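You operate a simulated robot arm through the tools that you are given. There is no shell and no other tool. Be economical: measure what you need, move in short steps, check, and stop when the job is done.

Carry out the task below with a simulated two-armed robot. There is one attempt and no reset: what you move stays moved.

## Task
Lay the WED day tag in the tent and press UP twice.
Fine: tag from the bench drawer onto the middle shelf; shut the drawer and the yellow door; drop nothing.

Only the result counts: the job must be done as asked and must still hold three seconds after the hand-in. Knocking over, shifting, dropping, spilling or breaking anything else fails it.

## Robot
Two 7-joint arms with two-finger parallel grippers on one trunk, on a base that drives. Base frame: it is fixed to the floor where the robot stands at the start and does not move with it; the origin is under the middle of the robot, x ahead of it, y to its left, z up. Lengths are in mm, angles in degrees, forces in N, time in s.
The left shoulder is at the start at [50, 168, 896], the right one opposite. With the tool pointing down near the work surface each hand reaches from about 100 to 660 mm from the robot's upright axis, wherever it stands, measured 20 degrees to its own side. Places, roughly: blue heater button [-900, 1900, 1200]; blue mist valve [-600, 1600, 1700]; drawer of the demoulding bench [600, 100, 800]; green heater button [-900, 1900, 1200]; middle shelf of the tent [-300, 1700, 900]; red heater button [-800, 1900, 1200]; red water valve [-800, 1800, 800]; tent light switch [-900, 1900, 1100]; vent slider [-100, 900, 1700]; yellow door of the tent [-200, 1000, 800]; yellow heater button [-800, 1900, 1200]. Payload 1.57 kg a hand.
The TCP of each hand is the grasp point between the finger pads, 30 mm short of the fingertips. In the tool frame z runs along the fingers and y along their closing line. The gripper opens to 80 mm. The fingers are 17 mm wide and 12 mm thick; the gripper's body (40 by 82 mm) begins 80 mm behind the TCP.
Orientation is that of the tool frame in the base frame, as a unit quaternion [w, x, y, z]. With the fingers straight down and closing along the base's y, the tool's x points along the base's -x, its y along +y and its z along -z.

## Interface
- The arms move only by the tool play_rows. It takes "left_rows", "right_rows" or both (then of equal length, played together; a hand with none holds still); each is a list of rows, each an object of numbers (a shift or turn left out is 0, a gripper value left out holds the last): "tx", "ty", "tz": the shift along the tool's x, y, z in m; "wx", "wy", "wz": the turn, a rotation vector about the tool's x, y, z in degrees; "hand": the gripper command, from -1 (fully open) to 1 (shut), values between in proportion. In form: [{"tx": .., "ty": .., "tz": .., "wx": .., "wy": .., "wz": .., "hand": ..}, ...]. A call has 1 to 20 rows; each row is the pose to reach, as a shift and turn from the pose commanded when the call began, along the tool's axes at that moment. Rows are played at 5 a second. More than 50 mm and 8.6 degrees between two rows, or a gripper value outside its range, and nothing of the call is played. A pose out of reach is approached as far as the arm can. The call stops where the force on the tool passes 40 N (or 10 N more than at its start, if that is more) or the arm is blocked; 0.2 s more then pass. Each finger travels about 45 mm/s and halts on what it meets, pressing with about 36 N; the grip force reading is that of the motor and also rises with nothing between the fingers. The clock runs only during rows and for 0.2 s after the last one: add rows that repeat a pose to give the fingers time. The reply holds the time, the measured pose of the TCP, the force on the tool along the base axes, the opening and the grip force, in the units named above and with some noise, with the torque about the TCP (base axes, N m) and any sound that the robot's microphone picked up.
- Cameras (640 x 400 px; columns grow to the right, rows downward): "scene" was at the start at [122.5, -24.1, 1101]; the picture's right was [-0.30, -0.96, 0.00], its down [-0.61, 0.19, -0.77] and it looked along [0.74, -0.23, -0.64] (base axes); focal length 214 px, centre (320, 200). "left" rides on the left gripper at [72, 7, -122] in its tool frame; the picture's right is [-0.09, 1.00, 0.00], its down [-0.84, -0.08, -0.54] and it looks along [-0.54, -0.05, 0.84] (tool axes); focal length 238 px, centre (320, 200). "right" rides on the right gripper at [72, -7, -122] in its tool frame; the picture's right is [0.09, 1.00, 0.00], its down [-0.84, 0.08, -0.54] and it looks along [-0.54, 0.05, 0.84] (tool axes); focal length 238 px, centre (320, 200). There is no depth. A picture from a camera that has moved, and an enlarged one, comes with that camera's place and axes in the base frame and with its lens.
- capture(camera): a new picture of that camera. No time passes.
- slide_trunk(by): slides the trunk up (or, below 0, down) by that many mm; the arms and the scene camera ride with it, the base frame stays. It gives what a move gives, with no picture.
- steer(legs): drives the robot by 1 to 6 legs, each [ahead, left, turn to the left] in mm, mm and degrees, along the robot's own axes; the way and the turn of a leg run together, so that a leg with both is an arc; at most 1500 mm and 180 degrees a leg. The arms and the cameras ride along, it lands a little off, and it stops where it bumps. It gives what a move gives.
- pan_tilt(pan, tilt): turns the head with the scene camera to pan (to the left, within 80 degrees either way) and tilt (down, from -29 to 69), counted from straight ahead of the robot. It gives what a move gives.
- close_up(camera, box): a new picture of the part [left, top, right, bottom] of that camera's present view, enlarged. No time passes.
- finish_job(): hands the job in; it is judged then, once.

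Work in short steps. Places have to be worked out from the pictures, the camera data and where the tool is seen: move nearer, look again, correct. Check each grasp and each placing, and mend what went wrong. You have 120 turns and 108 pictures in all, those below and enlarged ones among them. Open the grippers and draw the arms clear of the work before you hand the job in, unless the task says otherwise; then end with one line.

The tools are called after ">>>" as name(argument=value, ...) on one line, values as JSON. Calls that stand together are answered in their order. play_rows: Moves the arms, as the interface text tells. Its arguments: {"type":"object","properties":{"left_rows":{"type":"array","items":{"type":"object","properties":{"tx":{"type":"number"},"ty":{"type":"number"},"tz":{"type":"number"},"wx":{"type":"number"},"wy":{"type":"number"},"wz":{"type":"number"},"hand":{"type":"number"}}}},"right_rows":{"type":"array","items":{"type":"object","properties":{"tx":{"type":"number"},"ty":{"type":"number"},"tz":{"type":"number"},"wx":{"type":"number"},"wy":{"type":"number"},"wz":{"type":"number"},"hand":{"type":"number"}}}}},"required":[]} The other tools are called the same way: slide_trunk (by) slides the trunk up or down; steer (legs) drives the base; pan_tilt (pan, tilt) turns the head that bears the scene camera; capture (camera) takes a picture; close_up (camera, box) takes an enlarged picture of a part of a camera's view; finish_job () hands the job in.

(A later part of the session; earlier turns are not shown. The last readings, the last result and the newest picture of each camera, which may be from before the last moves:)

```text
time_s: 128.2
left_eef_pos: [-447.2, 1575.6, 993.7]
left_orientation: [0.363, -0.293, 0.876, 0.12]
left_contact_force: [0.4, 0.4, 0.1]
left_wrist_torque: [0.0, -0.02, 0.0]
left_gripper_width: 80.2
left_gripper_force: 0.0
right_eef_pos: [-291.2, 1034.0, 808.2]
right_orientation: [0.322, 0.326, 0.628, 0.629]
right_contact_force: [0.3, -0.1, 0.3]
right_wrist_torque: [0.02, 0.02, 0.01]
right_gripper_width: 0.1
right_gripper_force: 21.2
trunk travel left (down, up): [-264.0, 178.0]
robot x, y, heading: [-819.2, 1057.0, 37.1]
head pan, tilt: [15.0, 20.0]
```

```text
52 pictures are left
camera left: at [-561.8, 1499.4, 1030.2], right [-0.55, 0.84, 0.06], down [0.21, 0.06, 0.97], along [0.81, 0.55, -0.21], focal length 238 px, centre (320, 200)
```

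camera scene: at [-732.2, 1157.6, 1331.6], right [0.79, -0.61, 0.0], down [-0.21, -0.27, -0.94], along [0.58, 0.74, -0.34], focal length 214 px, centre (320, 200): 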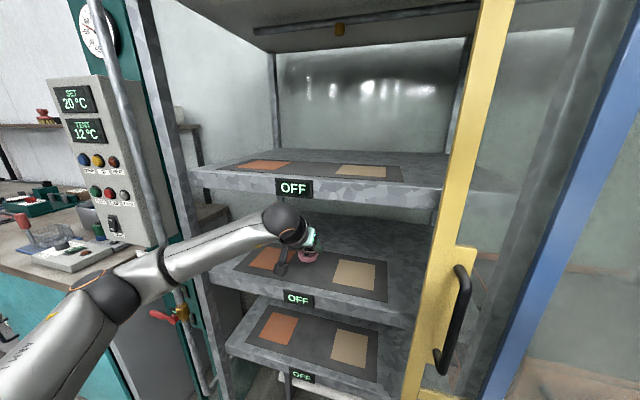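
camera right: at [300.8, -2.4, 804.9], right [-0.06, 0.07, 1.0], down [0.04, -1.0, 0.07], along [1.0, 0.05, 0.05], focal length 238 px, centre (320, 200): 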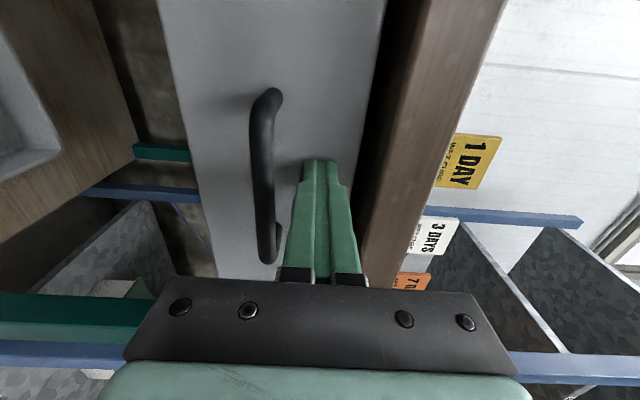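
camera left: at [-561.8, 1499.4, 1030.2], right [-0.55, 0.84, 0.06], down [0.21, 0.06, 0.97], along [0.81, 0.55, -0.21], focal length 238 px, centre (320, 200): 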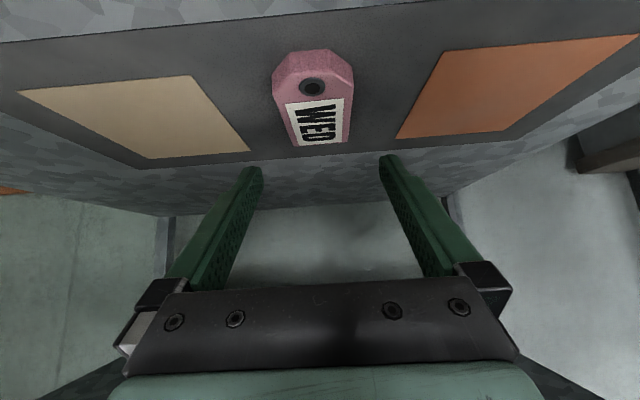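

The WED tag lies flat on the middle shelf. I withdraw the hand straight back out and then drive back.

>>> play_rows(left_rows=[{"tx": 0.03, "tz": -0.03}, {"tx": 0.06, "tz": -0.06}, {"tx": 0.09, "tz": -0.09}, {"tx": 0.113, "tz": -0.113}])

>>> steer(legs=[[-220, 0, 0]])

>>> play_rows(left_rows=[{"wy": -7.5}, {"wy": -15}, {"wy": -22.5}, {"wy": -30}, {"wy": -37.5}, {"wy": -45}, {"wy": -45}])

>>> pan_tilt(pan=5, tilt=20)

>>> capture(camera="scene")

>>> capture(camera="left")

```text
time_s: 129.2
left_eef_pos: [-574.4, 1479.6, 994.1]
left_orientation: [0.364, -0.293, 0.876, 0.121]
left_contact_force: [-0.5, -0.3, -0.5]
left_wrist_torque: [0.0, -0.02, 0.01]
left_gripper_width: 80.0
left_gripper_force: 0.1
right_eef_pos: [-292.4, 1034.1, 807.6]
right_orientation: [0.323, 0.326, 0.628, 0.628]
right_contact_force: [0.4, 0.0, -0.3]
right_wrist_torque: [0.0, 0.02, 0.01]
right_gripper_width: 0.0
right_gripper_force: 21.4
trunk travel left (down, up): [-264.0, 178.0]
robot x, y, heading: [-819.9, 1059.6, 37.1]
head pan, tilt: [15.0, 20.0]
```

```text
time_s: 130.9
left_eef_pos: [-746.1, 1350.3, 994.5]
left_orientation: [0.363, -0.291, 0.877, 0.12]
left_contact_force: [-0.5, -0.6, -0.4]
left_wrist_torque: [0.01, 0.0, -0.01]
left_gripper_width: 80.1
left_gripper_force: 0.0
right_eef_pos: [-464.0, 903.5, 807.4]
right_orientation: [0.324, 0.327, 0.627, 0.628]
right_contact_force: [-0.3, 0.2, 0.2]
right_wrist_torque: [0.01, 0.02, -0.01]
right_gripper_width: 0.0
right_gripper_force: 20.9
trunk travel left (down, up): [-264.0, 178.0]
robot x, y, heading: [-994.8, 928.9, 36.9]
head pan, tilt: [15.0, 20.0]
```

```text
time_s: 132.5
left_eef_pos: [-741.6, 1351.8, 993.5]
left_orientation: [0.527, -0.263, 0.789, 0.176]
left_contact_force: [0.2, 0.6, 0.8]
left_wrist_torque: [0.01, 0.02, -0.01]
left_gripper_width: 79.9
left_gripper_force: 0.1
left hand out of reach, approached as far as the arm can: row 3, 4, 5, 6, 7
right_eef_pos: [-463.2, 903.8, 807.5]
right_orientation: [0.323, 0.327, 0.628, 0.628]
right_contact_force: [1.5, 0.0, -0.4]
right_wrist_torque: [0.0, -0.03, -0.03]
right_gripper_width: 0.0
right_gripper_force: 21.0
trunk travel left (down, up): [-264.0, 178.0]
robot x, y, heading: [-992.4, 928.9, 37.2]
head pan, tilt: [15.0, 20.0]
```

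```text
time_s: 133.2
left_eef_pos: [-741.5, 1350.7, 994.3]
left_orientation: [0.527, -0.262, 0.789, 0.174]
left_contact_force: [-0.6, 0.0, -0.3]
left_wrist_torque: [-0.03, 0.01, 0.03]
left_gripper_width: 80.1
left_gripper_force: 0.0
right_eef_pos: [-463.9, 903.6, 807.4]
right_orientation: [0.324, 0.328, 0.627, 0.628]
right_contact_force: [0.1, 0.3, -0.4]
right_wrist_torque: [0.02, -0.02, 0.02]
right_gripper_width: 0.1
right_gripper_force: 21.5
trunk travel left (down, up): [-264.0, 178.0]
robot x, y, heading: [-990.4, 926.2, 36.9]
head pan, tilt: [5.0, 20.0]
```

```text
51 pictures are left
camera scene: at [-892.4, 1016.4, 1331.6], right [0.67, -0.74, 0.0], down [-0.25, -0.23, -0.94], along [0.7, 0.63, -0.34], focal length 214 px, centre (320, 200)
```

scene: 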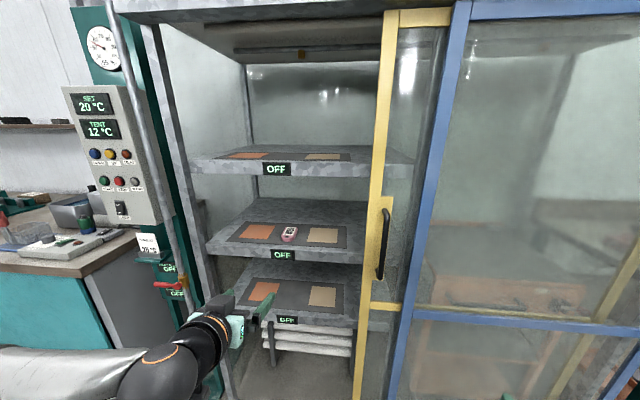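

```text
50 pictures are left
camera left: at [-858.3, 1273.3, 974.3], right [-0.57, 0.82, 0.09], down [-0.1, -0.17, 0.98], along [0.82, 0.55, 0.18], focal length 238 px, centre (320, 200)
```

left: 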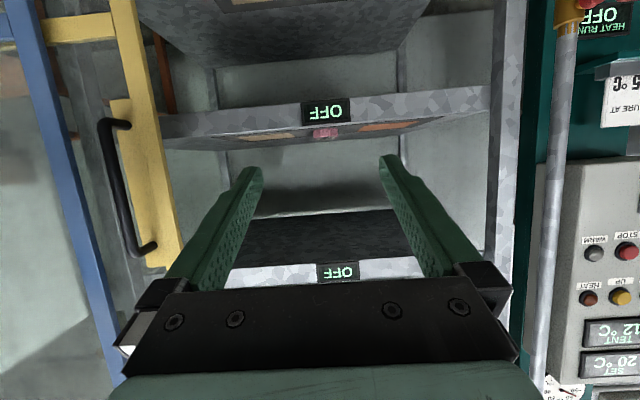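

The handle of the yellow door is near [-361, 1240, 999] (l≈1209, n≈455). I sidestep right so the left hand faces it, and move 100 mm closer.

>>> steer(legs=[[0, -316, 0], [120, 0, 0]])

>>> capture(camera="left")

>>> capture(camera="scene")

```text
time_s: 137.4
left_eef_pos: [-454.9, 1169.7, 993.9]
left_orientation: [0.528, -0.262, 0.789, 0.175]
left_contact_force: [0.2, -0.5, -0.2]
left_wrist_torque: [-0.01, 0.01, 0.01]
left_gripper_width: 80.1
left_gripper_force: 0.1
right_eef_pos: [-178.3, 720.1, 807.4]
right_orientation: [0.324, 0.326, 0.628, 0.629]
right_contact_force: [-0.1, 0.0, -0.1]
right_wrist_torque: [0.0, 0.0, -0.02]
right_gripper_width: 0.0
right_gripper_force: 21.2
trunk travel left (down, up): [-264.0, 178.0]
robot x, y, heading: [-710.9, 744.6, 37.1]
head pan, tilt: [5.0, 20.0]
```

```text
49 pictures are left
camera left: at [-572.6, 1091.5, 974.2], right [-0.57, 0.82, 0.08], down [-0.1, -0.17, 0.98], along [0.82, 0.55, 0.18], focal length 238 px, centre (320, 200)
```

left: 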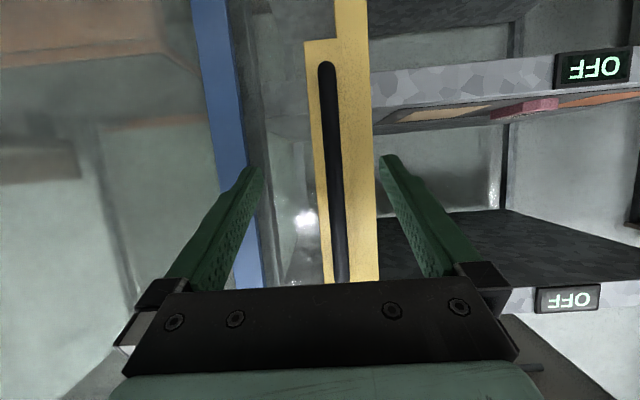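

```text
48 pictures are left
camera scene: at [-606.5, 834.7, 1331.5], right [0.67, -0.74, 0.0], down [-0.25, -0.23, -0.94], along [0.7, 0.63, -0.34], focal length 214 px, centre (320, 200)
```

scene: 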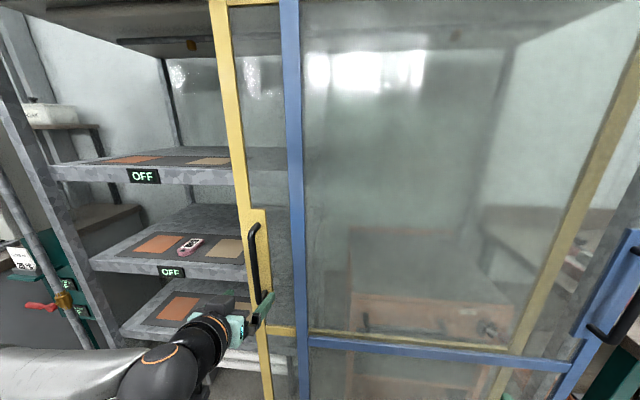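

The handle is ~14 mm left of the grip axis and ~115 mm ahead. I narrow the opening to ~38 mm so the finger clears the blue frame, and drive 65 mm closer with 13 mm left.

>>> play_rows(left_rows=[{"hand": 0.05}, {"hand": 0.05}, {"hand": 0.05}, {"hand": 0.05}])

>>> steer(legs=[[65, 13, 0]])

>>> capture(camera="left")

```text
time_s: 138.4
left_eef_pos: [-456.7, 1169.8, 994.2]
left_orientation: [0.527, -0.263, 0.789, 0.176]
left_contact_force: [-0.5, 1.1, -0.5]
left_wrist_torque: [0.01, 0.02, 0.0]
left_gripper_width: 38.1
left_gripper_force: 0.1
right_eef_pos: [-178.2, 720.7, 807.3]
right_orientation: [0.322, 0.327, 0.628, 0.628]
right_contact_force: [0.1, 0.0, -0.3]
right_wrist_torque: [0.0, 0.03, 0.02]
right_gripper_width: 0.1
right_gripper_force: 21.2
trunk travel left (down, up): [-264.0, 178.0]
robot x, y, heading: [-711.7, 749.1, 37.1]
head pan, tilt: [5.0, 20.0]
```

```text
time_s: 139.4
left_eef_pos: [-411.4, 1219.0, 993.9]
left_orientation: [0.528, -0.263, 0.788, 0.176]
left_contact_force: [-0.2, 0.1, 0.1]
left_wrist_torque: [-0.02, -0.02, 0.01]
left_gripper_width: 37.9
left_gripper_force: 0.1
right_eef_pos: [-135.2, 770.0, 807.5]
right_orientation: [0.324, 0.327, 0.627, 0.628]
right_contact_force: [-0.6, -0.3, -0.8]
right_wrist_torque: [-0.02, -0.02, 0.01]
right_gripper_width: 0.1
right_gripper_force: 21.7
trunk travel left (down, up): [-264.0, 178.0]
robot x, y, heading: [-668.2, 797.7, 37.0]
head pan, tilt: [5.0, 20.0]
```

```text
47 pictures are left
camera left: at [-528.6, 1141.0, 974.2], right [-0.57, 0.82, 0.08], down [-0.1, -0.17, 0.98], along [0.82, 0.55, 0.18], focal length 238 px, centre (320, 200)
```

left: 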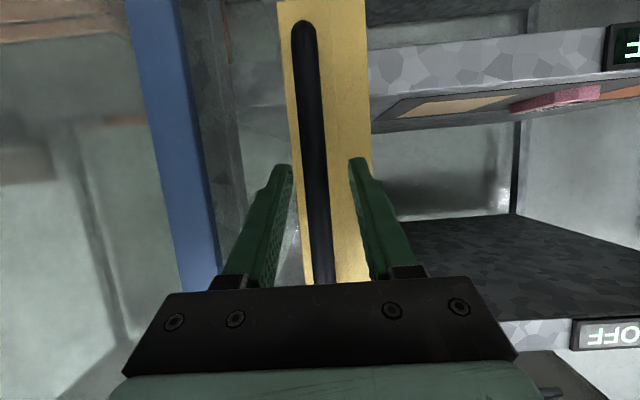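

The bar is centred between the fingers. I drive 40 mm ahead and check.

>>> steer(legs=[[38, -3, 0]])

>>> capture(camera="left")

>>> capture(camera="scene")

```text
time_s: 140.3
left_eef_pos: [-389.3, 1230.5, 994.2]
left_orientation: [0.528, -0.258, 0.791, 0.173]
left_contact_force: [-0.7, -1.2, 0.4]
left_wrist_torque: [0.01, 0.02, -0.03]
left_gripper_width: 38.4
left_gripper_force: 0.4
right_eef_pos: [-111.2, 786.0, 807.4]
right_orientation: [0.324, 0.326, 0.628, 0.628]
right_contact_force: [0.6, -0.1, -0.4]
right_wrist_torque: [0.01, -0.01, 0.02]
right_gripper_width: 0.1
right_gripper_force: 21.3
trunk travel left (down, up): [-264.0, 178.0]
robot x, y, heading: [-640.0, 812.7, 36.7]
head pan, tilt: [5.0, 20.0]
stopped in leg 1: the force on the tool passed its limit at 125 N (the readings are from after the stop); the commanded pose is now the measured one
```

```text
46 pictures are left
camera left: at [-507.3, 1153.0, 974.9], right [-0.56, 0.82, 0.09], down [-0.1, -0.17, 0.98], along [0.82, 0.54, 0.18], focal length 238 px, centre (320, 200)
```

left: 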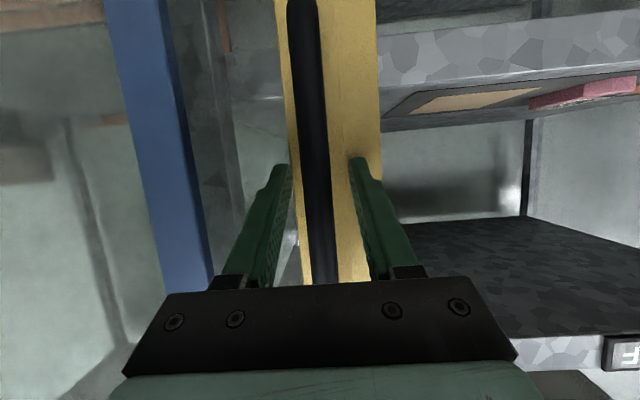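

```text
45 pictures are left
camera scene: at [-539.2, 898.9, 1331.6], right [0.67, -0.74, 0.0], down [-0.25, -0.23, -0.94], along [0.7, 0.63, -0.34], focal length 214 px, centre (320, 200)
```

scene: 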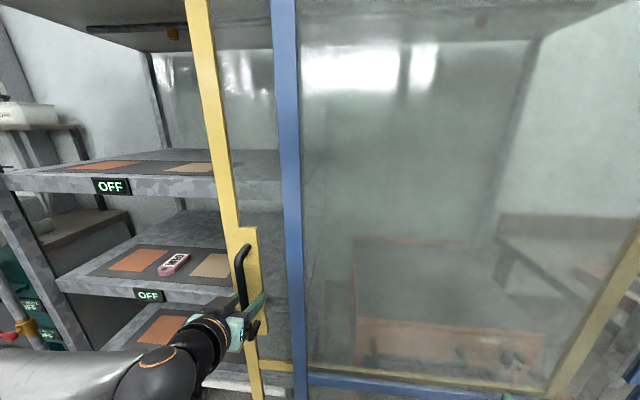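

The fingertips met the door plate, so the bar is between the fingers. I back off 3 mm and close.

>>> play_rows(left_rows=[{"tz": -0.004, "hand": 0.05}, {"tz": -0.004, "hand": 1}, {"tz": -0.004, "hand": 1}, {"tz": -0.004, "hand": 1}, {"tz": -0.004, "hand": 1}, {"tz": -0.004, "hand": 1}])

>>> capture(camera="left")

```text
time_s: 141.7
left_eef_pos: [-389.7, 1229.3, 994.8]
left_orientation: [0.528, -0.258, 0.791, 0.172]
left_contact_force: [-0.7, -1.2, 0.7]
left_wrist_torque: [0.01, -0.01, -0.01]
left_gripper_width: 15.6
left_gripper_force: 31.7
left hand out of reach, approached as far as the arm can: row 1, 2, 3, 4, 5, 6
right_eef_pos: [-110.4, 785.3, 808.1]
right_orientation: [0.324, 0.326, 0.627, 0.629]
right_contact_force: [-0.1, 0.8, 0.5]
right_wrist_torque: [-0.01, 0.01, 0.0]
right_gripper_width: 0.0
right_gripper_force: 21.2
trunk travel left (down, up): [-264.0, 178.0]
robot x, y, heading: [-639.0, 809.5, 37.0]
head pan, tilt: [5.0, 20.0]
```

```text
44 pictures are left
camera left: at [-507.2, 1152.9, 974.9], right [-0.56, 0.82, 0.09], down [-0.1, -0.17, 0.98], along [0.82, 0.54, 0.18], focal length 238 px, centre (320, 200)
```

left: 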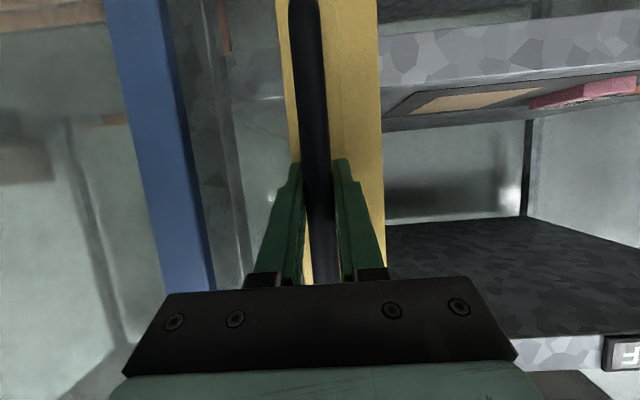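

Bar gripped (15.6 mm). I slide the door by sidestepping left 100 mm first.

>>> steer(legs=[[0, 100, 0]])

>>> capture(camera="scene")

```text
time_s: 143.2
left_eef_pos: [-447.9, 1311.7, 994.2]
left_orientation: [0.528, -0.259, 0.79, 0.174]
left_contact_force: [9.3, 9.8, 2.1]
left_wrist_torque: [0.12, -0.22, 0.05]
left_gripper_width: 15.7
left_gripper_force: 31.7
right_eef_pos: [-169.5, 865.5, 807.0]
right_orientation: [0.323, 0.326, 0.629, 0.628]
right_contact_force: [0.2, -0.2, 0.8]
right_wrist_torque: [-0.01, 0.0, -0.02]
right_gripper_width: 0.0
right_gripper_force: 21.1
trunk travel left (down, up): [-264.0, 178.0]
robot x, y, heading: [-699.7, 892.9, 36.9]
head pan, tilt: [5.0, 20.0]
```

```text
43 pictures are left
camera scene: at [-597.7, 979.4, 1331.4], right [0.67, -0.74, 0.0], down [-0.26, -0.23, -0.94], along [0.7, 0.63, -0.34], focal length 214 px, centre (320, 200)
```

scene: 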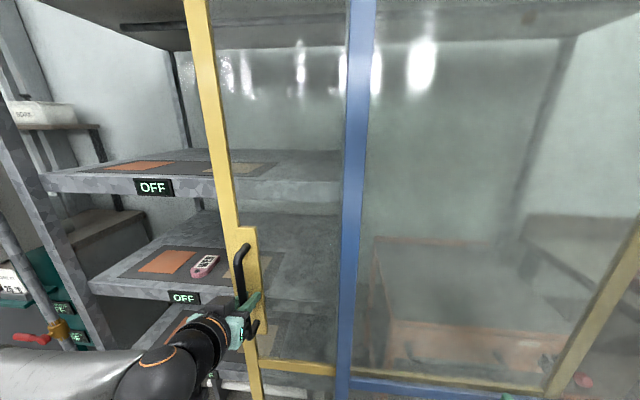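

It slides well. I continue 220 mm, with a slight outward correction.

>>> steer(legs=[[-4, 220, 0]])

>>> capture(camera="scene")

```text
time_s: 145.8
left_eef_pos: [-581.5, 1484.1, 995.2]
left_orientation: [0.528, -0.261, 0.789, 0.176]
left_contact_force: [19.2, 16.5, 4.6]
left_wrist_torque: [-0.15, 0.12, 0.02]
left_gripper_width: 15.8
left_gripper_force: 31.7
right_eef_pos: [-303.3, 1037.3, 808.0]
right_orientation: [0.323, 0.327, 0.628, 0.628]
right_contact_force: [-0.6, -0.6, -0.2]
right_wrist_torque: [-0.02, -0.03, 0.0]
right_gripper_width: 0.1
right_gripper_force: 21.1
trunk travel left (down, up): [-264.0, 178.0]
robot x, y, heading: [-837.5, 1063.3, 37.0]
head pan, tilt: [5.0, 20.0]
```

```text
42 pictures are left
camera scene: at [-730.4, 1151.1, 1331.3], right [0.67, -0.74, 0.0], down [-0.26, -0.23, -0.94], along [0.7, 0.63, -0.34], focal length 214 px, centre (320, 200)
```

scene: 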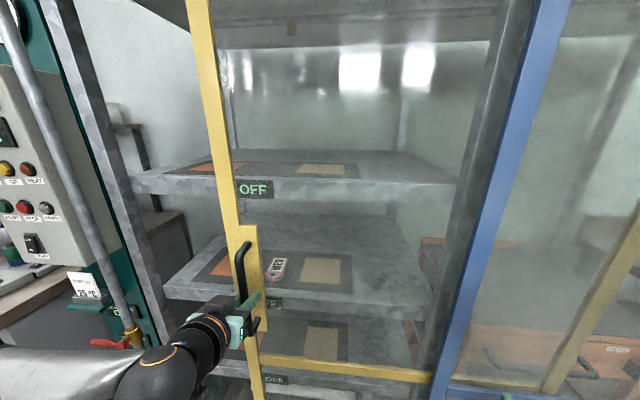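

Sliding smoothly. I continue 200 mm with a slight inward correction, then the rest in small pushes.

>>> steer(legs=[[5, 200, 0]])

>>> capture(camera="scene")

```text
time_s: 148.1
left_eef_pos: [-699.2, 1646.6, 995.5]
left_orientation: [0.527, -0.261, 0.789, 0.175]
left_contact_force: [-0.1, 3.4, -10.2]
left_wrist_torque: [-0.02, -0.02, 0.16]
left_gripper_width: 15.9
left_gripper_force: 31.3
right_eef_pos: [-421.0, 1198.0, 806.9]
right_orientation: [0.324, 0.326, 0.627, 0.629]
right_contact_force: [-0.1, 0.1, 0.4]
right_wrist_torque: [0.0, 0.01, 0.0]
right_gripper_width: 0.1
right_gripper_force: 21.3
trunk travel left (down, up): [-264.0, 178.0]
robot x, y, heading: [-948.8, 1226.0, 36.7]
head pan, tilt: [5.0, 20.0]
```

```text
41 pictures are left
camera scene: at [-848.2, 1312.6, 1331.4], right [0.67, -0.74, 0.0], down [-0.25, -0.23, -0.94], along [0.7, 0.63, -0.34], focal length 214 px, centre (320, 200)
```

scene: 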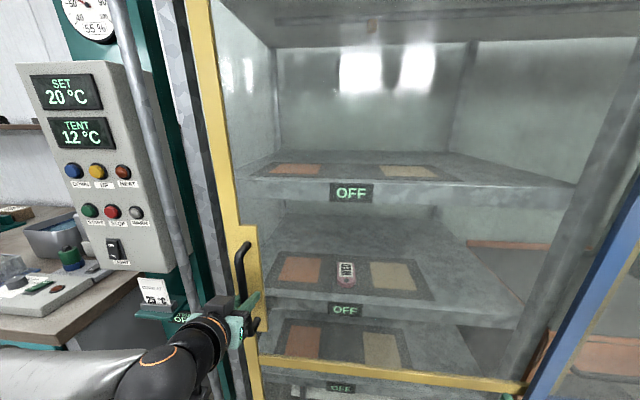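

Almost shut. I nudge 25 mm more.

>>> steer(legs=[[0, 25, 0]])

>>> close_up(camera="scene", box=[120, 80, 320, 400])

```text
time_s: 149.1
left_eef_pos: [-714.7, 1667.1, 996.3]
left_orientation: [0.527, -0.263, 0.789, 0.177]
left_contact_force: [4.4, 5.6, -3.3]
left_wrist_torque: [-0.08, -0.03, 0.16]
left_gripper_width: 15.7
left_gripper_force: 31.5
right_eef_pos: [-435.9, 1217.6, 807.5]
right_orientation: [0.324, 0.327, 0.628, 0.628]
right_contact_force: [-0.1, 0.8, 0.9]
right_wrist_torque: [0.01, -0.01, -0.02]
right_gripper_width: 0.0
right_gripper_force: 21.6
trunk travel left (down, up): [-264.0, 178.0]
robot x, y, heading: [-967.2, 1242.7, 37.3]
head pan, tilt: [5.0, 20.0]
```

```text
1.25 times, centred on (220, 240) of scene
camera zoom: at [-863.0, 1332.6, 1331.4], right [0.67, -0.74, 0.0], down [-0.25, -0.23, -0.94], along [0.7, 0.63, -0.34], focal length 268 px, centre (445, 150)
```

zoom: 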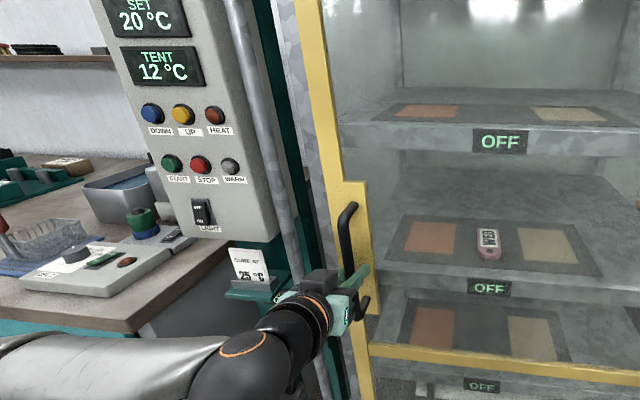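

Continue closing with small arm pushes until it meets the stop.

>>> play_rows(left_rows=[{"ty": 0.005}, {"ty": 0.01}, {"ty": 0.015}, {"ty": 0.02}, {"ty": 0.025}, {"ty": 0.03}])

>>> capture(camera="scene")

```text
time_s: 150.4
left_eef_pos: [-729.7, 1689.9, 995.2]
left_orientation: [0.527, -0.261, 0.789, 0.176]
left_contact_force: [-18.5, -19.5, -4.5]
left_wrist_torque: [-0.08, -0.03, -0.02]
left_gripper_width: 15.9
left_gripper_force: 31.6
left hand out of reach, approached as far as the arm can: row 2, 3, 4, 5, 6
right_eef_pos: [-435.6, 1216.0, 808.3]
right_orientation: [0.324, 0.326, 0.627, 0.629]
right_contact_force: [-0.2, 0.5, -0.2]
right_wrist_torque: [0.02, 0.0, 0.0]
right_gripper_width: 0.0
right_gripper_force: 21.2
trunk travel left (down, up): [-264.0, 178.0]
robot x, y, heading: [-964.8, 1240.0, 36.9]
head pan, tilt: [5.0, 20.0]
```

```text
39 pictures are left
camera scene: at [-865.6, 1329.5, 1331.9], right [0.67, -0.74, 0.0], down [-0.25, -0.23, -0.94], along [0.7, 0.63, -0.34], focal length 214 px, centre (320, 200)
```

scene: 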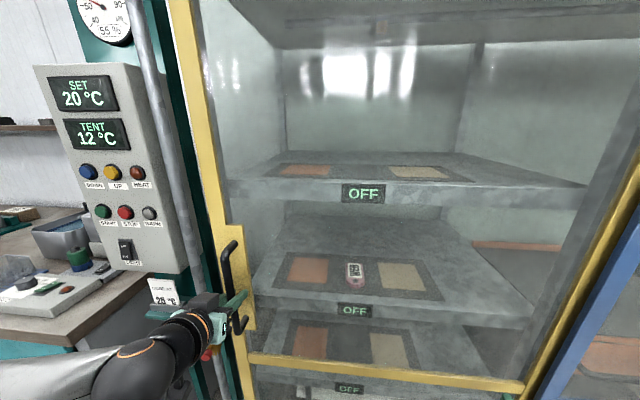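

Still moving a bit; the yellow trailing frame is beside the blue one, so it must be near the stop. I nudge by driving 15 mm with slight outward relief.

>>> steer(legs=[[-3, 15, 0]])

>>> capture(camera="scene")

```text
time_s: 151.3
left_eef_pos: [-729.3, 1690.5, 995.1]
left_orientation: [0.532, -0.248, 0.793, 0.163]
left_contact_force: [4.0, 0.0, 1.4]
left_wrist_torque: [-0.04, 0.48, -0.15]
left_gripper_width: 15.8
left_gripper_force: 31.2
right_eef_pos: [-443.9, 1222.4, 808.5]
right_orientation: [0.325, 0.328, 0.627, 0.627]
right_contact_force: [-0.1, 0.8, 0.1]
right_wrist_torque: [0.02, 0.02, 0.0]
right_gripper_width: 0.0
right_gripper_force: 21.3
trunk travel left (down, up): [-264.0, 178.0]
robot x, y, heading: [-975.5, 1247.6, 36.7]
head pan, tilt: [5.0, 20.0]
stopped in leg 1: the force on the tool passed its limit at 47 N (the readings are from after the stop); the commanded pose is now the measured one
```

```text
38 pictures are left
camera scene: at [-870.6, 1338.6, 1331.6], right [0.67, -0.75, 0.0], down [-0.26, -0.23, -0.94], along [0.7, 0.63, -0.34], focal length 214 px, centre (320, 200)
```

scene: 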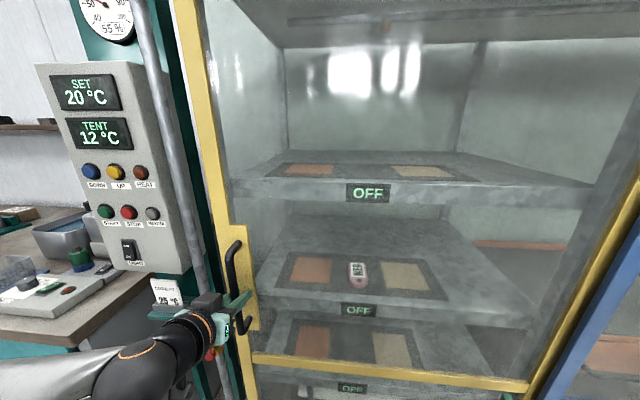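

Door has hit its end stop — shut. I open the gripper moderately and drive straight back.

>>> play_rows(left_rows=[{"hand": 0.05}, {"hand": 0.05}, {"hand": 0.05}, {"hand": 0.05}])

>>> steer(legs=[[-150, 0, 0]])

>>> capture(camera="scene")

>>> capture(camera="left")

```text
time_s: 152.3
left_eef_pos: [-730.0, 1691.3, 995.2]
left_orientation: [0.531, -0.249, 0.793, 0.163]
left_contact_force: [0.2, 0.2, 0.1]
left_wrist_torque: [-0.02, 0.0, 0.02]
left_gripper_width: 38.0
left_gripper_force: 0.0
right_eef_pos: [-443.3, 1224.7, 806.6]
right_orientation: [0.324, 0.327, 0.627, 0.628]
right_contact_force: [0.1, 0.7, -0.3]
right_wrist_torque: [0.01, -0.01, 0.0]
right_gripper_width: 0.3
right_gripper_force: 21.9
trunk travel left (down, up): [-264.0, 178.0]
robot x, y, heading: [-972.4, 1254.5, 36.7]
head pan, tilt: [5.0, 20.0]
```

```text
time_s: 153.7
left_eef_pos: [-848.4, 1601.7, 994.6]
left_orientation: [0.533, -0.249, 0.792, 0.163]
left_contact_force: [-0.5, 0.7, 0.0]
left_wrist_torque: [-0.04, -0.02, -0.02]
left_gripper_width: 38.0
left_gripper_force: 0.0
right_eef_pos: [-563.0, 1135.1, 807.8]
right_orientation: [0.324, 0.327, 0.628, 0.627]
right_contact_force: [1.4, 0.4, 0.5]
right_wrist_torque: [0.0, 0.03, 0.04]
right_gripper_width: 0.0
right_gripper_force: 21.6
trunk travel left (down, up): [-264.0, 178.0]
robot x, y, heading: [-1093.0, 1163.0, 36.6]
head pan, tilt: [5.0, 20.0]
```

```text
37 pictures are left
camera scene: at [-991.0, 1249.2, 1331.6], right [0.67, -0.75, 0.0], down [-0.25, -0.23, -0.94], along [0.7, 0.63, -0.34], focal length 214 px, centre (320, 200)
```

scene: 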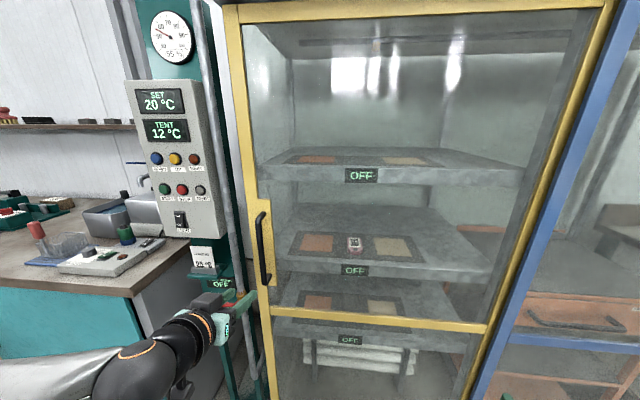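

```text
36 pictures are left
camera left: at [-968.8, 1527.7, 974.6], right [-0.54, 0.84, 0.08], down [-0.11, -0.16, 0.98], along [0.84, 0.52, 0.18], focal length 238 px, centre (320, 200)
```

left: 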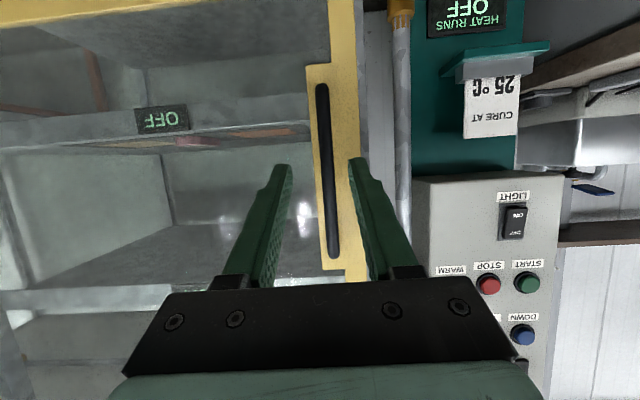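

The door is shut with the tag inside. UP triangulates to about [-831, 1882, 1247]. I shift left 214 mm, raise the trunk, close the left fingers and level the hand.

>>> steer(legs=[[0, 214, 0.4]])

>>> slide_trunk(by=170)

>>> play_rows(left_rows=[{"tx": -0.02, "tz": -0.008, "wy": -5, "hand": 1}, {"tx": -0.04, "tz": -0.016, "wy": -10, "hand": 1}, {"tx": -0.06, "tz": -0.024, "wy": -15, "hand": 1}, {"tx": -0.076, "tz": -0.031, "wy": -22, "hand": 1}, {"tx": -0.076, "tz": -0.031, "wy": -22, "hand": 1}, {"tx": -0.076, "tz": -0.031, "wy": -22, "hand": 1}])

>>> capture(camera="left")

>>> pan_tilt(pan=20, tilt=25)

>>> capture(camera="scene")

```text
time_s: 156.2
left_eef_pos: [-981.1, 1774.6, 995.3]
left_orientation: [0.531, -0.253, 0.791, 0.166]
left_contact_force: [-0.4, 0.4, 0.2]
left_wrist_torque: [-0.01, -0.01, 0.04]
left_gripper_width: 38.0
left_gripper_force: 0.1
right_eef_pos: [-691.8, 1309.7, 808.3]
right_orientation: [0.323, 0.325, 0.628, 0.629]
right_contact_force: [0.3, 0.0, -0.4]
right_wrist_torque: [0.01, 0.01, 0.0]
right_gripper_width: 0.1
right_gripper_force: 21.9
trunk travel left (down, up): [-264.0, 178.0]
robot x, y, heading: [-1219.8, 1333.2, 37.4]
head pan, tilt: [5.0, 20.0]
```

```text
time_s: 158.1
left_eef_pos: [-980.9, 1774.8, 1164.6]
left_orientation: [0.531, -0.253, 0.791, 0.166]
left_contact_force: [0.5, 0.5, -0.1]
left_wrist_torque: [-0.01, 0.02, -0.03]
left_gripper_width: 37.8
left_gripper_force: 0.0
right_eef_pos: [-692.0, 1310.5, 977.7]
right_orientation: [0.323, 0.326, 0.628, 0.628]
right_contact_force: [-0.2, -0.1, 0.2]
right_wrist_torque: [-0.03, 0.03, -0.03]
right_gripper_width: 0.0
right_gripper_force: 21.2
trunk travel left (down, up): [-434.0, 8.0]
robot x, y, heading: [-1221.4, 1333.0, 36.9]
head pan, tilt: [5.0, 20.0]
```

```text
time_s: 159.5
left_eef_pos: [-973.5, 1787.2, 1233.8]
left_orientation: [0.602, -0.23, 0.743, 0.178]
left_contact_force: [0.1, 0.2, -0.8]
left_wrist_torque: [0.0, 0.03, -0.03]
left_gripper_width: 0.1
left_gripper_force: 21.1
left hand out of reach, approached as far as the arm can: row 1, 2, 3, 4, 5, 6
right_eef_pos: [-691.3, 1309.6, 977.2]
right_orientation: [0.323, 0.325, 0.628, 0.629]
right_contact_force: [-0.3, 1.0, 0.7]
right_wrist_torque: [0.02, 0.0, 0.01]
right_gripper_width: 0.0
right_gripper_force: 21.4
trunk travel left (down, up): [-434.0, 8.0]
robot x, y, heading: [-1220.2, 1330.1, 37.6]
head pan, tilt: [5.0, 20.0]
```

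```text
35 pictures are left
camera left: at [-1089.3, 1717.9, 1189.2], right [-0.54, 0.84, 0.08], down [-0.26, -0.25, 0.93], along [0.8, 0.48, 0.35], focal length 238 px, centre (320, 200)
```

left: 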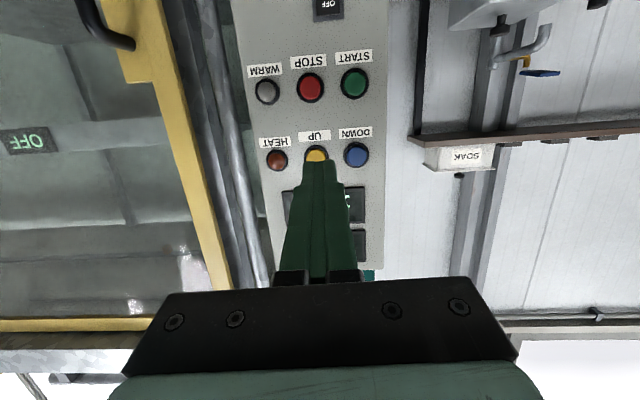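

```text
time_s: 160.3
left_eef_pos: [-973.8, 1786.9, 1234.2]
left_orientation: [0.602, -0.23, 0.744, 0.177]
left_contact_force: [0.6, 0.4, 0.2]
left_wrist_torque: [0.02, -0.01, -0.01]
left_gripper_width: 0.0
left_gripper_force: 21.4
right_eef_pos: [-691.0, 1308.4, 977.8]
right_orientation: [0.323, 0.325, 0.628, 0.629]
right_contact_force: [0.7, 0.0, 0.0]
right_wrist_torque: [-0.02, -0.01, 0.03]
right_gripper_width: 0.0
right_gripper_force: 21.1
trunk travel left (down, up): [-434.0, 8.0]
robot x, y, heading: [-1222.5, 1330.9, 37.2]
head pan, tilt: [20.0, 25.0]
```

```text
34 pictures are left
camera scene: at [-1139.2, 1435.7, 1493.5], right [0.84, -0.54, 0.0], down [-0.23, -0.36, -0.91], along [0.49, 0.76, -0.42], focal length 214 px, centre (320, 200)
```

scene: 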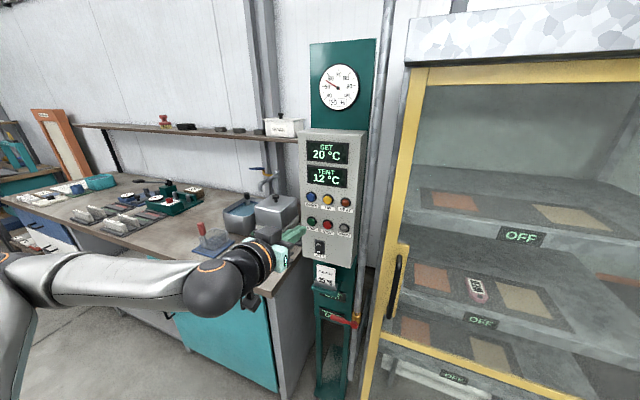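

Refined UP position ≈ [-833, 1871, 1244]. The hand is about 130 mm short. I reach 60 mm forward with the arm and see what pose it settles to.

>>> play_rows(left_rows=[{"tz": 0.03, "ty": -0.005}, {"tz": 0.06, "ty": -0.01}, {"tz": 0.06, "ty": -0.01}])

>>> capture(camera="left")

>>> capture(camera="scene")

```text
time_s: 161.1
left_eef_pos: [-926.5, 1814.5, 1231.6]
left_orientation: [0.599, -0.231, 0.746, 0.178]
left_contact_force: [0.5, 0.1, -0.6]
left_wrist_torque: [-0.02, 0.03, 0.03]
left_gripper_width: 0.0
left_gripper_force: 21.5
left hand out of reach, approached as far as the arm can: row 1, 2, 3
right_eef_pos: [-690.1, 1309.5, 977.3]
right_orientation: [0.322, 0.325, 0.628, 0.629]
right_contact_force: [-0.1, 0.3, 0.7]
right_wrist_torque: [0.03, -0.01, 0.02]
right_gripper_width: 0.0
right_gripper_force: 20.9
trunk travel left (down, up): [-434.0, 8.0]
robot x, y, heading: [-1222.1, 1334.5, 37.2]
head pan, tilt: [20.0, 25.0]
```

```text
33 pictures are left
camera left: at [-1042.1, 1745.5, 1187.7], right [-0.54, 0.84, 0.08], down [-0.25, -0.25, 0.94], along [0.8, 0.48, 0.34], focal length 238 px, centre (320, 200)
```

left: 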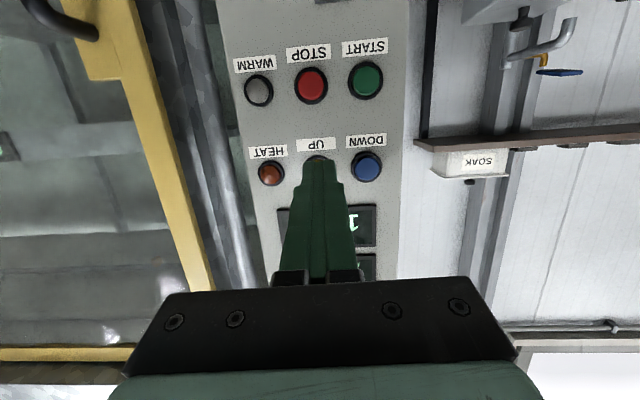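

```text
32 pictures are left
camera scene: at [-1138.8, 1435.2, 1493.5], right [0.84, -0.54, 0.0], down [-0.23, -0.36, -0.91], along [0.49, 0.76, -0.42], focal length 214 px, centre (320, 200)
```

scene: 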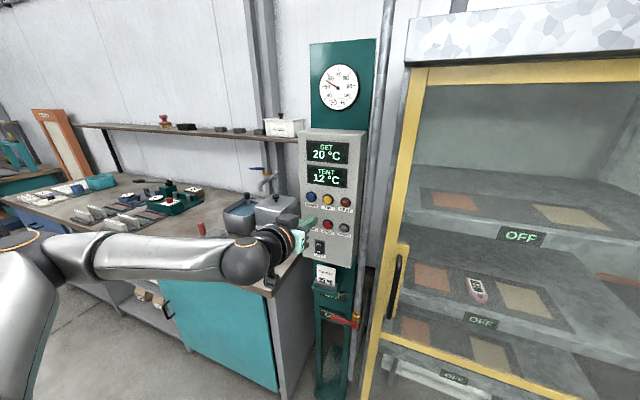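

Tip is ~75 mm short and ~19 mm low. I relax the commanded pitch so the height can be met, and raise slightly.

>>> play_rows(left_rows=[{"wy": 7}, {"wy": 14, "tx": -0.003}, {"wy": 14, "tx": -0.003}])

```text
time_s: 161.9
left_eef_pos: [-927.3, 1815.5, 1234.7]
left_orientation: [0.507, -0.251, 0.811, 0.15]
left_contact_force: [-0.2, -0.7, -0.3]
left_wrist_torque: [0.02, 0.04, -0.02]
left_gripper_width: 0.2
left_gripper_force: 20.9
right_eef_pos: [-691.2, 1309.1, 977.5]
right_orientation: [0.322, 0.324, 0.628, 0.63]
right_contact_force: [0.1, -0.3, -0.1]
right_wrist_torque: [-0.03, -0.02, -0.01]
right_gripper_width: 0.1
right_gripper_force: 21.4
trunk travel left (down, up): [-434.0, 8.0]
robot x, y, heading: [-1220.3, 1332.0, 37.5]
head pan, tilt: [20.0, 25.0]
```

Now pose is reachable (26° down pitch). I raise 17 mm, go 45 mm forward and 5 mm right, and look.

>>> play_rows(left_rows=[{"tx": -0.0153, "tz": -0.0075, "ty": -0.003}, {"tx": -0.025, "tz": 0.0127, "ty": -0.005}, {"tx": -0.035, "tz": 0.033, "ty": -0.005}, {"tx": -0.035, "tz": 0.033, "ty": -0.005}])

>>> capture(camera="left")

>>> close_up(camera="scene", box=[240, 120, 400, 290])

```text
time_s: 162.9
left_eef_pos: [-887.0, 1838.2, 1252.1]
left_orientation: [0.506, -0.251, 0.811, 0.149]
left_contact_force: [0.3, -1.0, -0.2]
left_wrist_torque: [0.01, -0.02, 0.02]
left_gripper_width: 0.3
left_gripper_force: 21.4
right_eef_pos: [-692.3, 1308.2, 978.2]
right_orientation: [0.323, 0.324, 0.628, 0.63]
right_contact_force: [-0.2, 0.2, 0.5]
right_wrist_torque: [0.01, -0.02, 0.01]
right_gripper_width: 0.1
right_gripper_force: 21.0
trunk travel left (down, up): [-434.0, 8.0]
robot x, y, heading: [-1220.4, 1330.8, 37.3]
head pan, tilt: [20.0, 25.0]
```

```text
31 pictures are left
camera left: at [-1008.0, 1764.6, 1240.4], right [-0.52, 0.85, 0.07], down [-0.06, -0.12, 0.99], along [0.85, 0.51, 0.11], focal length 238 px, centre (320, 200)
```

left: 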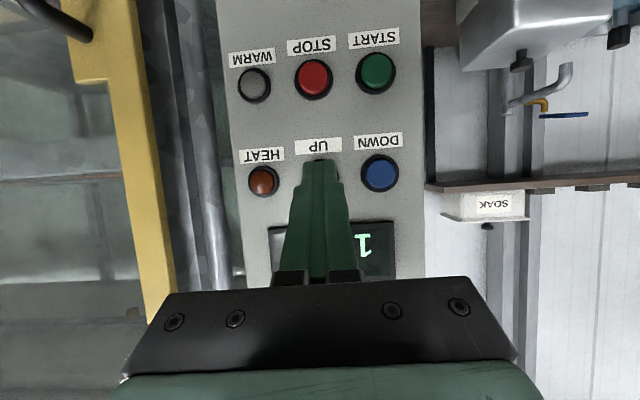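

```text
2.35 times, centred on (320, 205) of scene
camera zoom: at [-1139.4, 1435.6, 1493.5], right [0.84, -0.54, 0.0], down [-0.23, -0.36, -0.91], along [0.49, 0.76, -0.42], focal length 505 px, centre (320, 188)
```

zoom: 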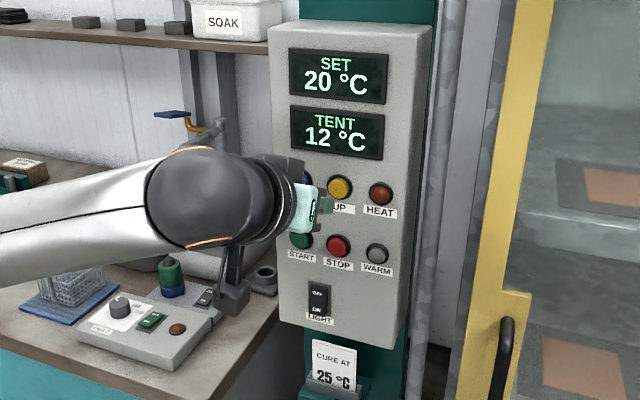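

Tip is aligned to UP within a few mm, ~37 mm away. I advance in small steps toward contact.

>>> play_rows(left_rows=[{"tx": -0.0088, "tz": 0.018}, {"tx": -0.0123, "tz": 0.0251}, {"tx": -0.0137, "tz": 0.0278}])

>>> close_up(camera="scene", box=[280, 130, 380, 240])

```text
time_s: 163.7
left_eef_pos: [-859.8, 1855.9, 1251.3]
left_orientation: [0.507, -0.249, 0.811, 0.149]
left_contact_force: [-3.8, -2.0, -1.4]
left_wrist_torque: [-0.01, 0.09, 0.0]
left_gripper_width: 0.2
left_gripper_force: 21.1
right_eef_pos: [-692.5, 1309.3, 978.0]
right_orientation: [0.322, 0.325, 0.628, 0.629]
right_contact_force: [0.5, -0.2, 0.3]
right_wrist_torque: [-0.02, -0.01, -0.04]
right_gripper_width: 0.1
right_gripper_force: 21.1
trunk travel left (down, up): [-434.0, 8.0]
robot x, y, heading: [-1222.3, 1331.7, 37.4]
head pan, tilt: [20.0, 25.0]
heard: click
```

```text
3.64 times, centred on (330, 185) of scene
camera zoom: at [-1139.8, 1435.5, 1493.5], right [0.84, -0.54, 0.0], down [-0.23, -0.36, -0.91], along [0.49, 0.76, -0.42], focal length 780 px, centre (284, 254)
```

zoom: 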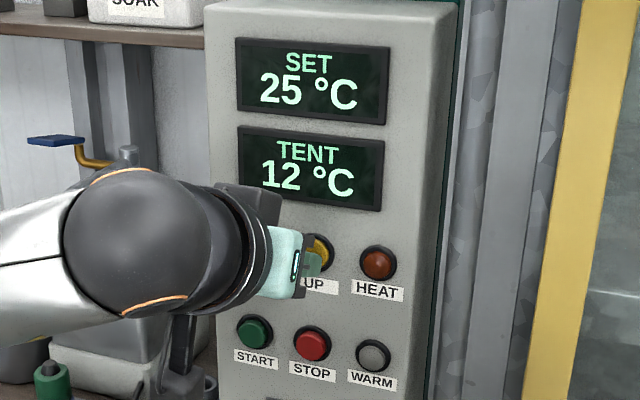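

One click: SET went 20→25. I withdraw 18 mm to let the button spring back.

>>> play_rows(left_rows=[{"tx": 0.004, "tz": -0.008}, {"tx": 0.008, "tz": -0.016}, {"tx": 0.008, "tz": -0.016}])

>>> close_up(camera="scene", box=[280, 130, 380, 240])

```text
time_s: 164.5
left_eef_pos: [-874.9, 1844.3, 1252.9]
left_orientation: [0.506, -0.252, 0.811, 0.149]
left_contact_force: [0.4, 0.1, 1.0]
left_wrist_torque: [0.0, 0.01, 0.01]
left_gripper_width: 0.1
left_gripper_force: 21.1
right_eef_pos: [-691.7, 1308.8, 978.8]
right_orientation: [0.323, 0.325, 0.628, 0.629]
right_contact_force: [1.0, -0.1, -0.1]
right_wrist_torque: [0.0, -0.01, 0.0]
right_gripper_width: 0.1
right_gripper_force: 21.5
trunk travel left (down, up): [-434.0, 8.0]
robot x, y, heading: [-1222.5, 1331.9, 37.3]
head pan, tilt: [20.0, 25.0]
```

```text
3.64 times, centred on (330, 185) of scene
camera zoom: at [-1139.1, 1435.7, 1493.5], right [0.84, -0.54, 0.0], down [-0.23, -0.36, -0.91], along [0.49, 0.76, -0.42], focal length 780 px, centre (284, 254)
```

zoom: 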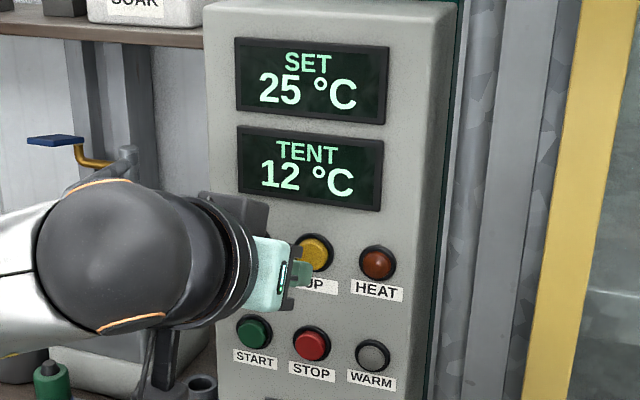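

Released. Second press by the same stroke.

>>> play_rows(left_rows=[{"tx": -0.004, "tz": 0.008}, {"tx": -0.0075, "tz": 0.015}, {"tx": -0.008, "tz": 0.016}])

>>> close_up(camera="scene", box=[280, 130, 380, 240])

```text
time_s: 165.3
left_eef_pos: [-861.3, 1853.9, 1252.5]
left_orientation: [0.507, -0.249, 0.812, 0.148]
left_contact_force: [-3.2, -3.5, -0.7]
left_wrist_torque: [-0.07, 0.01, 0.01]
left_gripper_width: 0.2
left_gripper_force: 21.4
right_eef_pos: [-691.9, 1309.7, 978.6]
right_orientation: [0.322, 0.325, 0.628, 0.629]
right_contact_force: [0.4, -0.3, -0.4]
right_wrist_torque: [-0.03, 0.0, -0.02]
right_gripper_width: 0.0
right_gripper_force: 21.8
trunk travel left (down, up): [-434.0, 8.0]
robot x, y, heading: [-1221.2, 1331.3, 37.2]
head pan, tilt: [20.0, 25.0]
heard: click
```

```text
3.64 times, centred on (330, 185) of scene
camera zoom: at [-1139.7, 1435.4, 1493.5], right [0.84, -0.54, 0.0], down [-0.23, -0.36, -0.91], along [0.49, 0.76, -0.42], focal length 780 px, centre (284, 254)
```

zoom: 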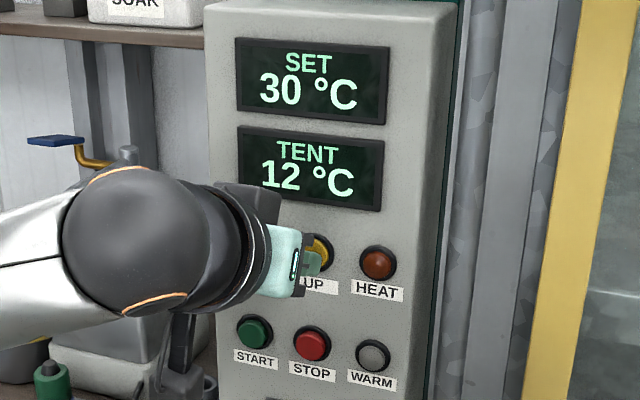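

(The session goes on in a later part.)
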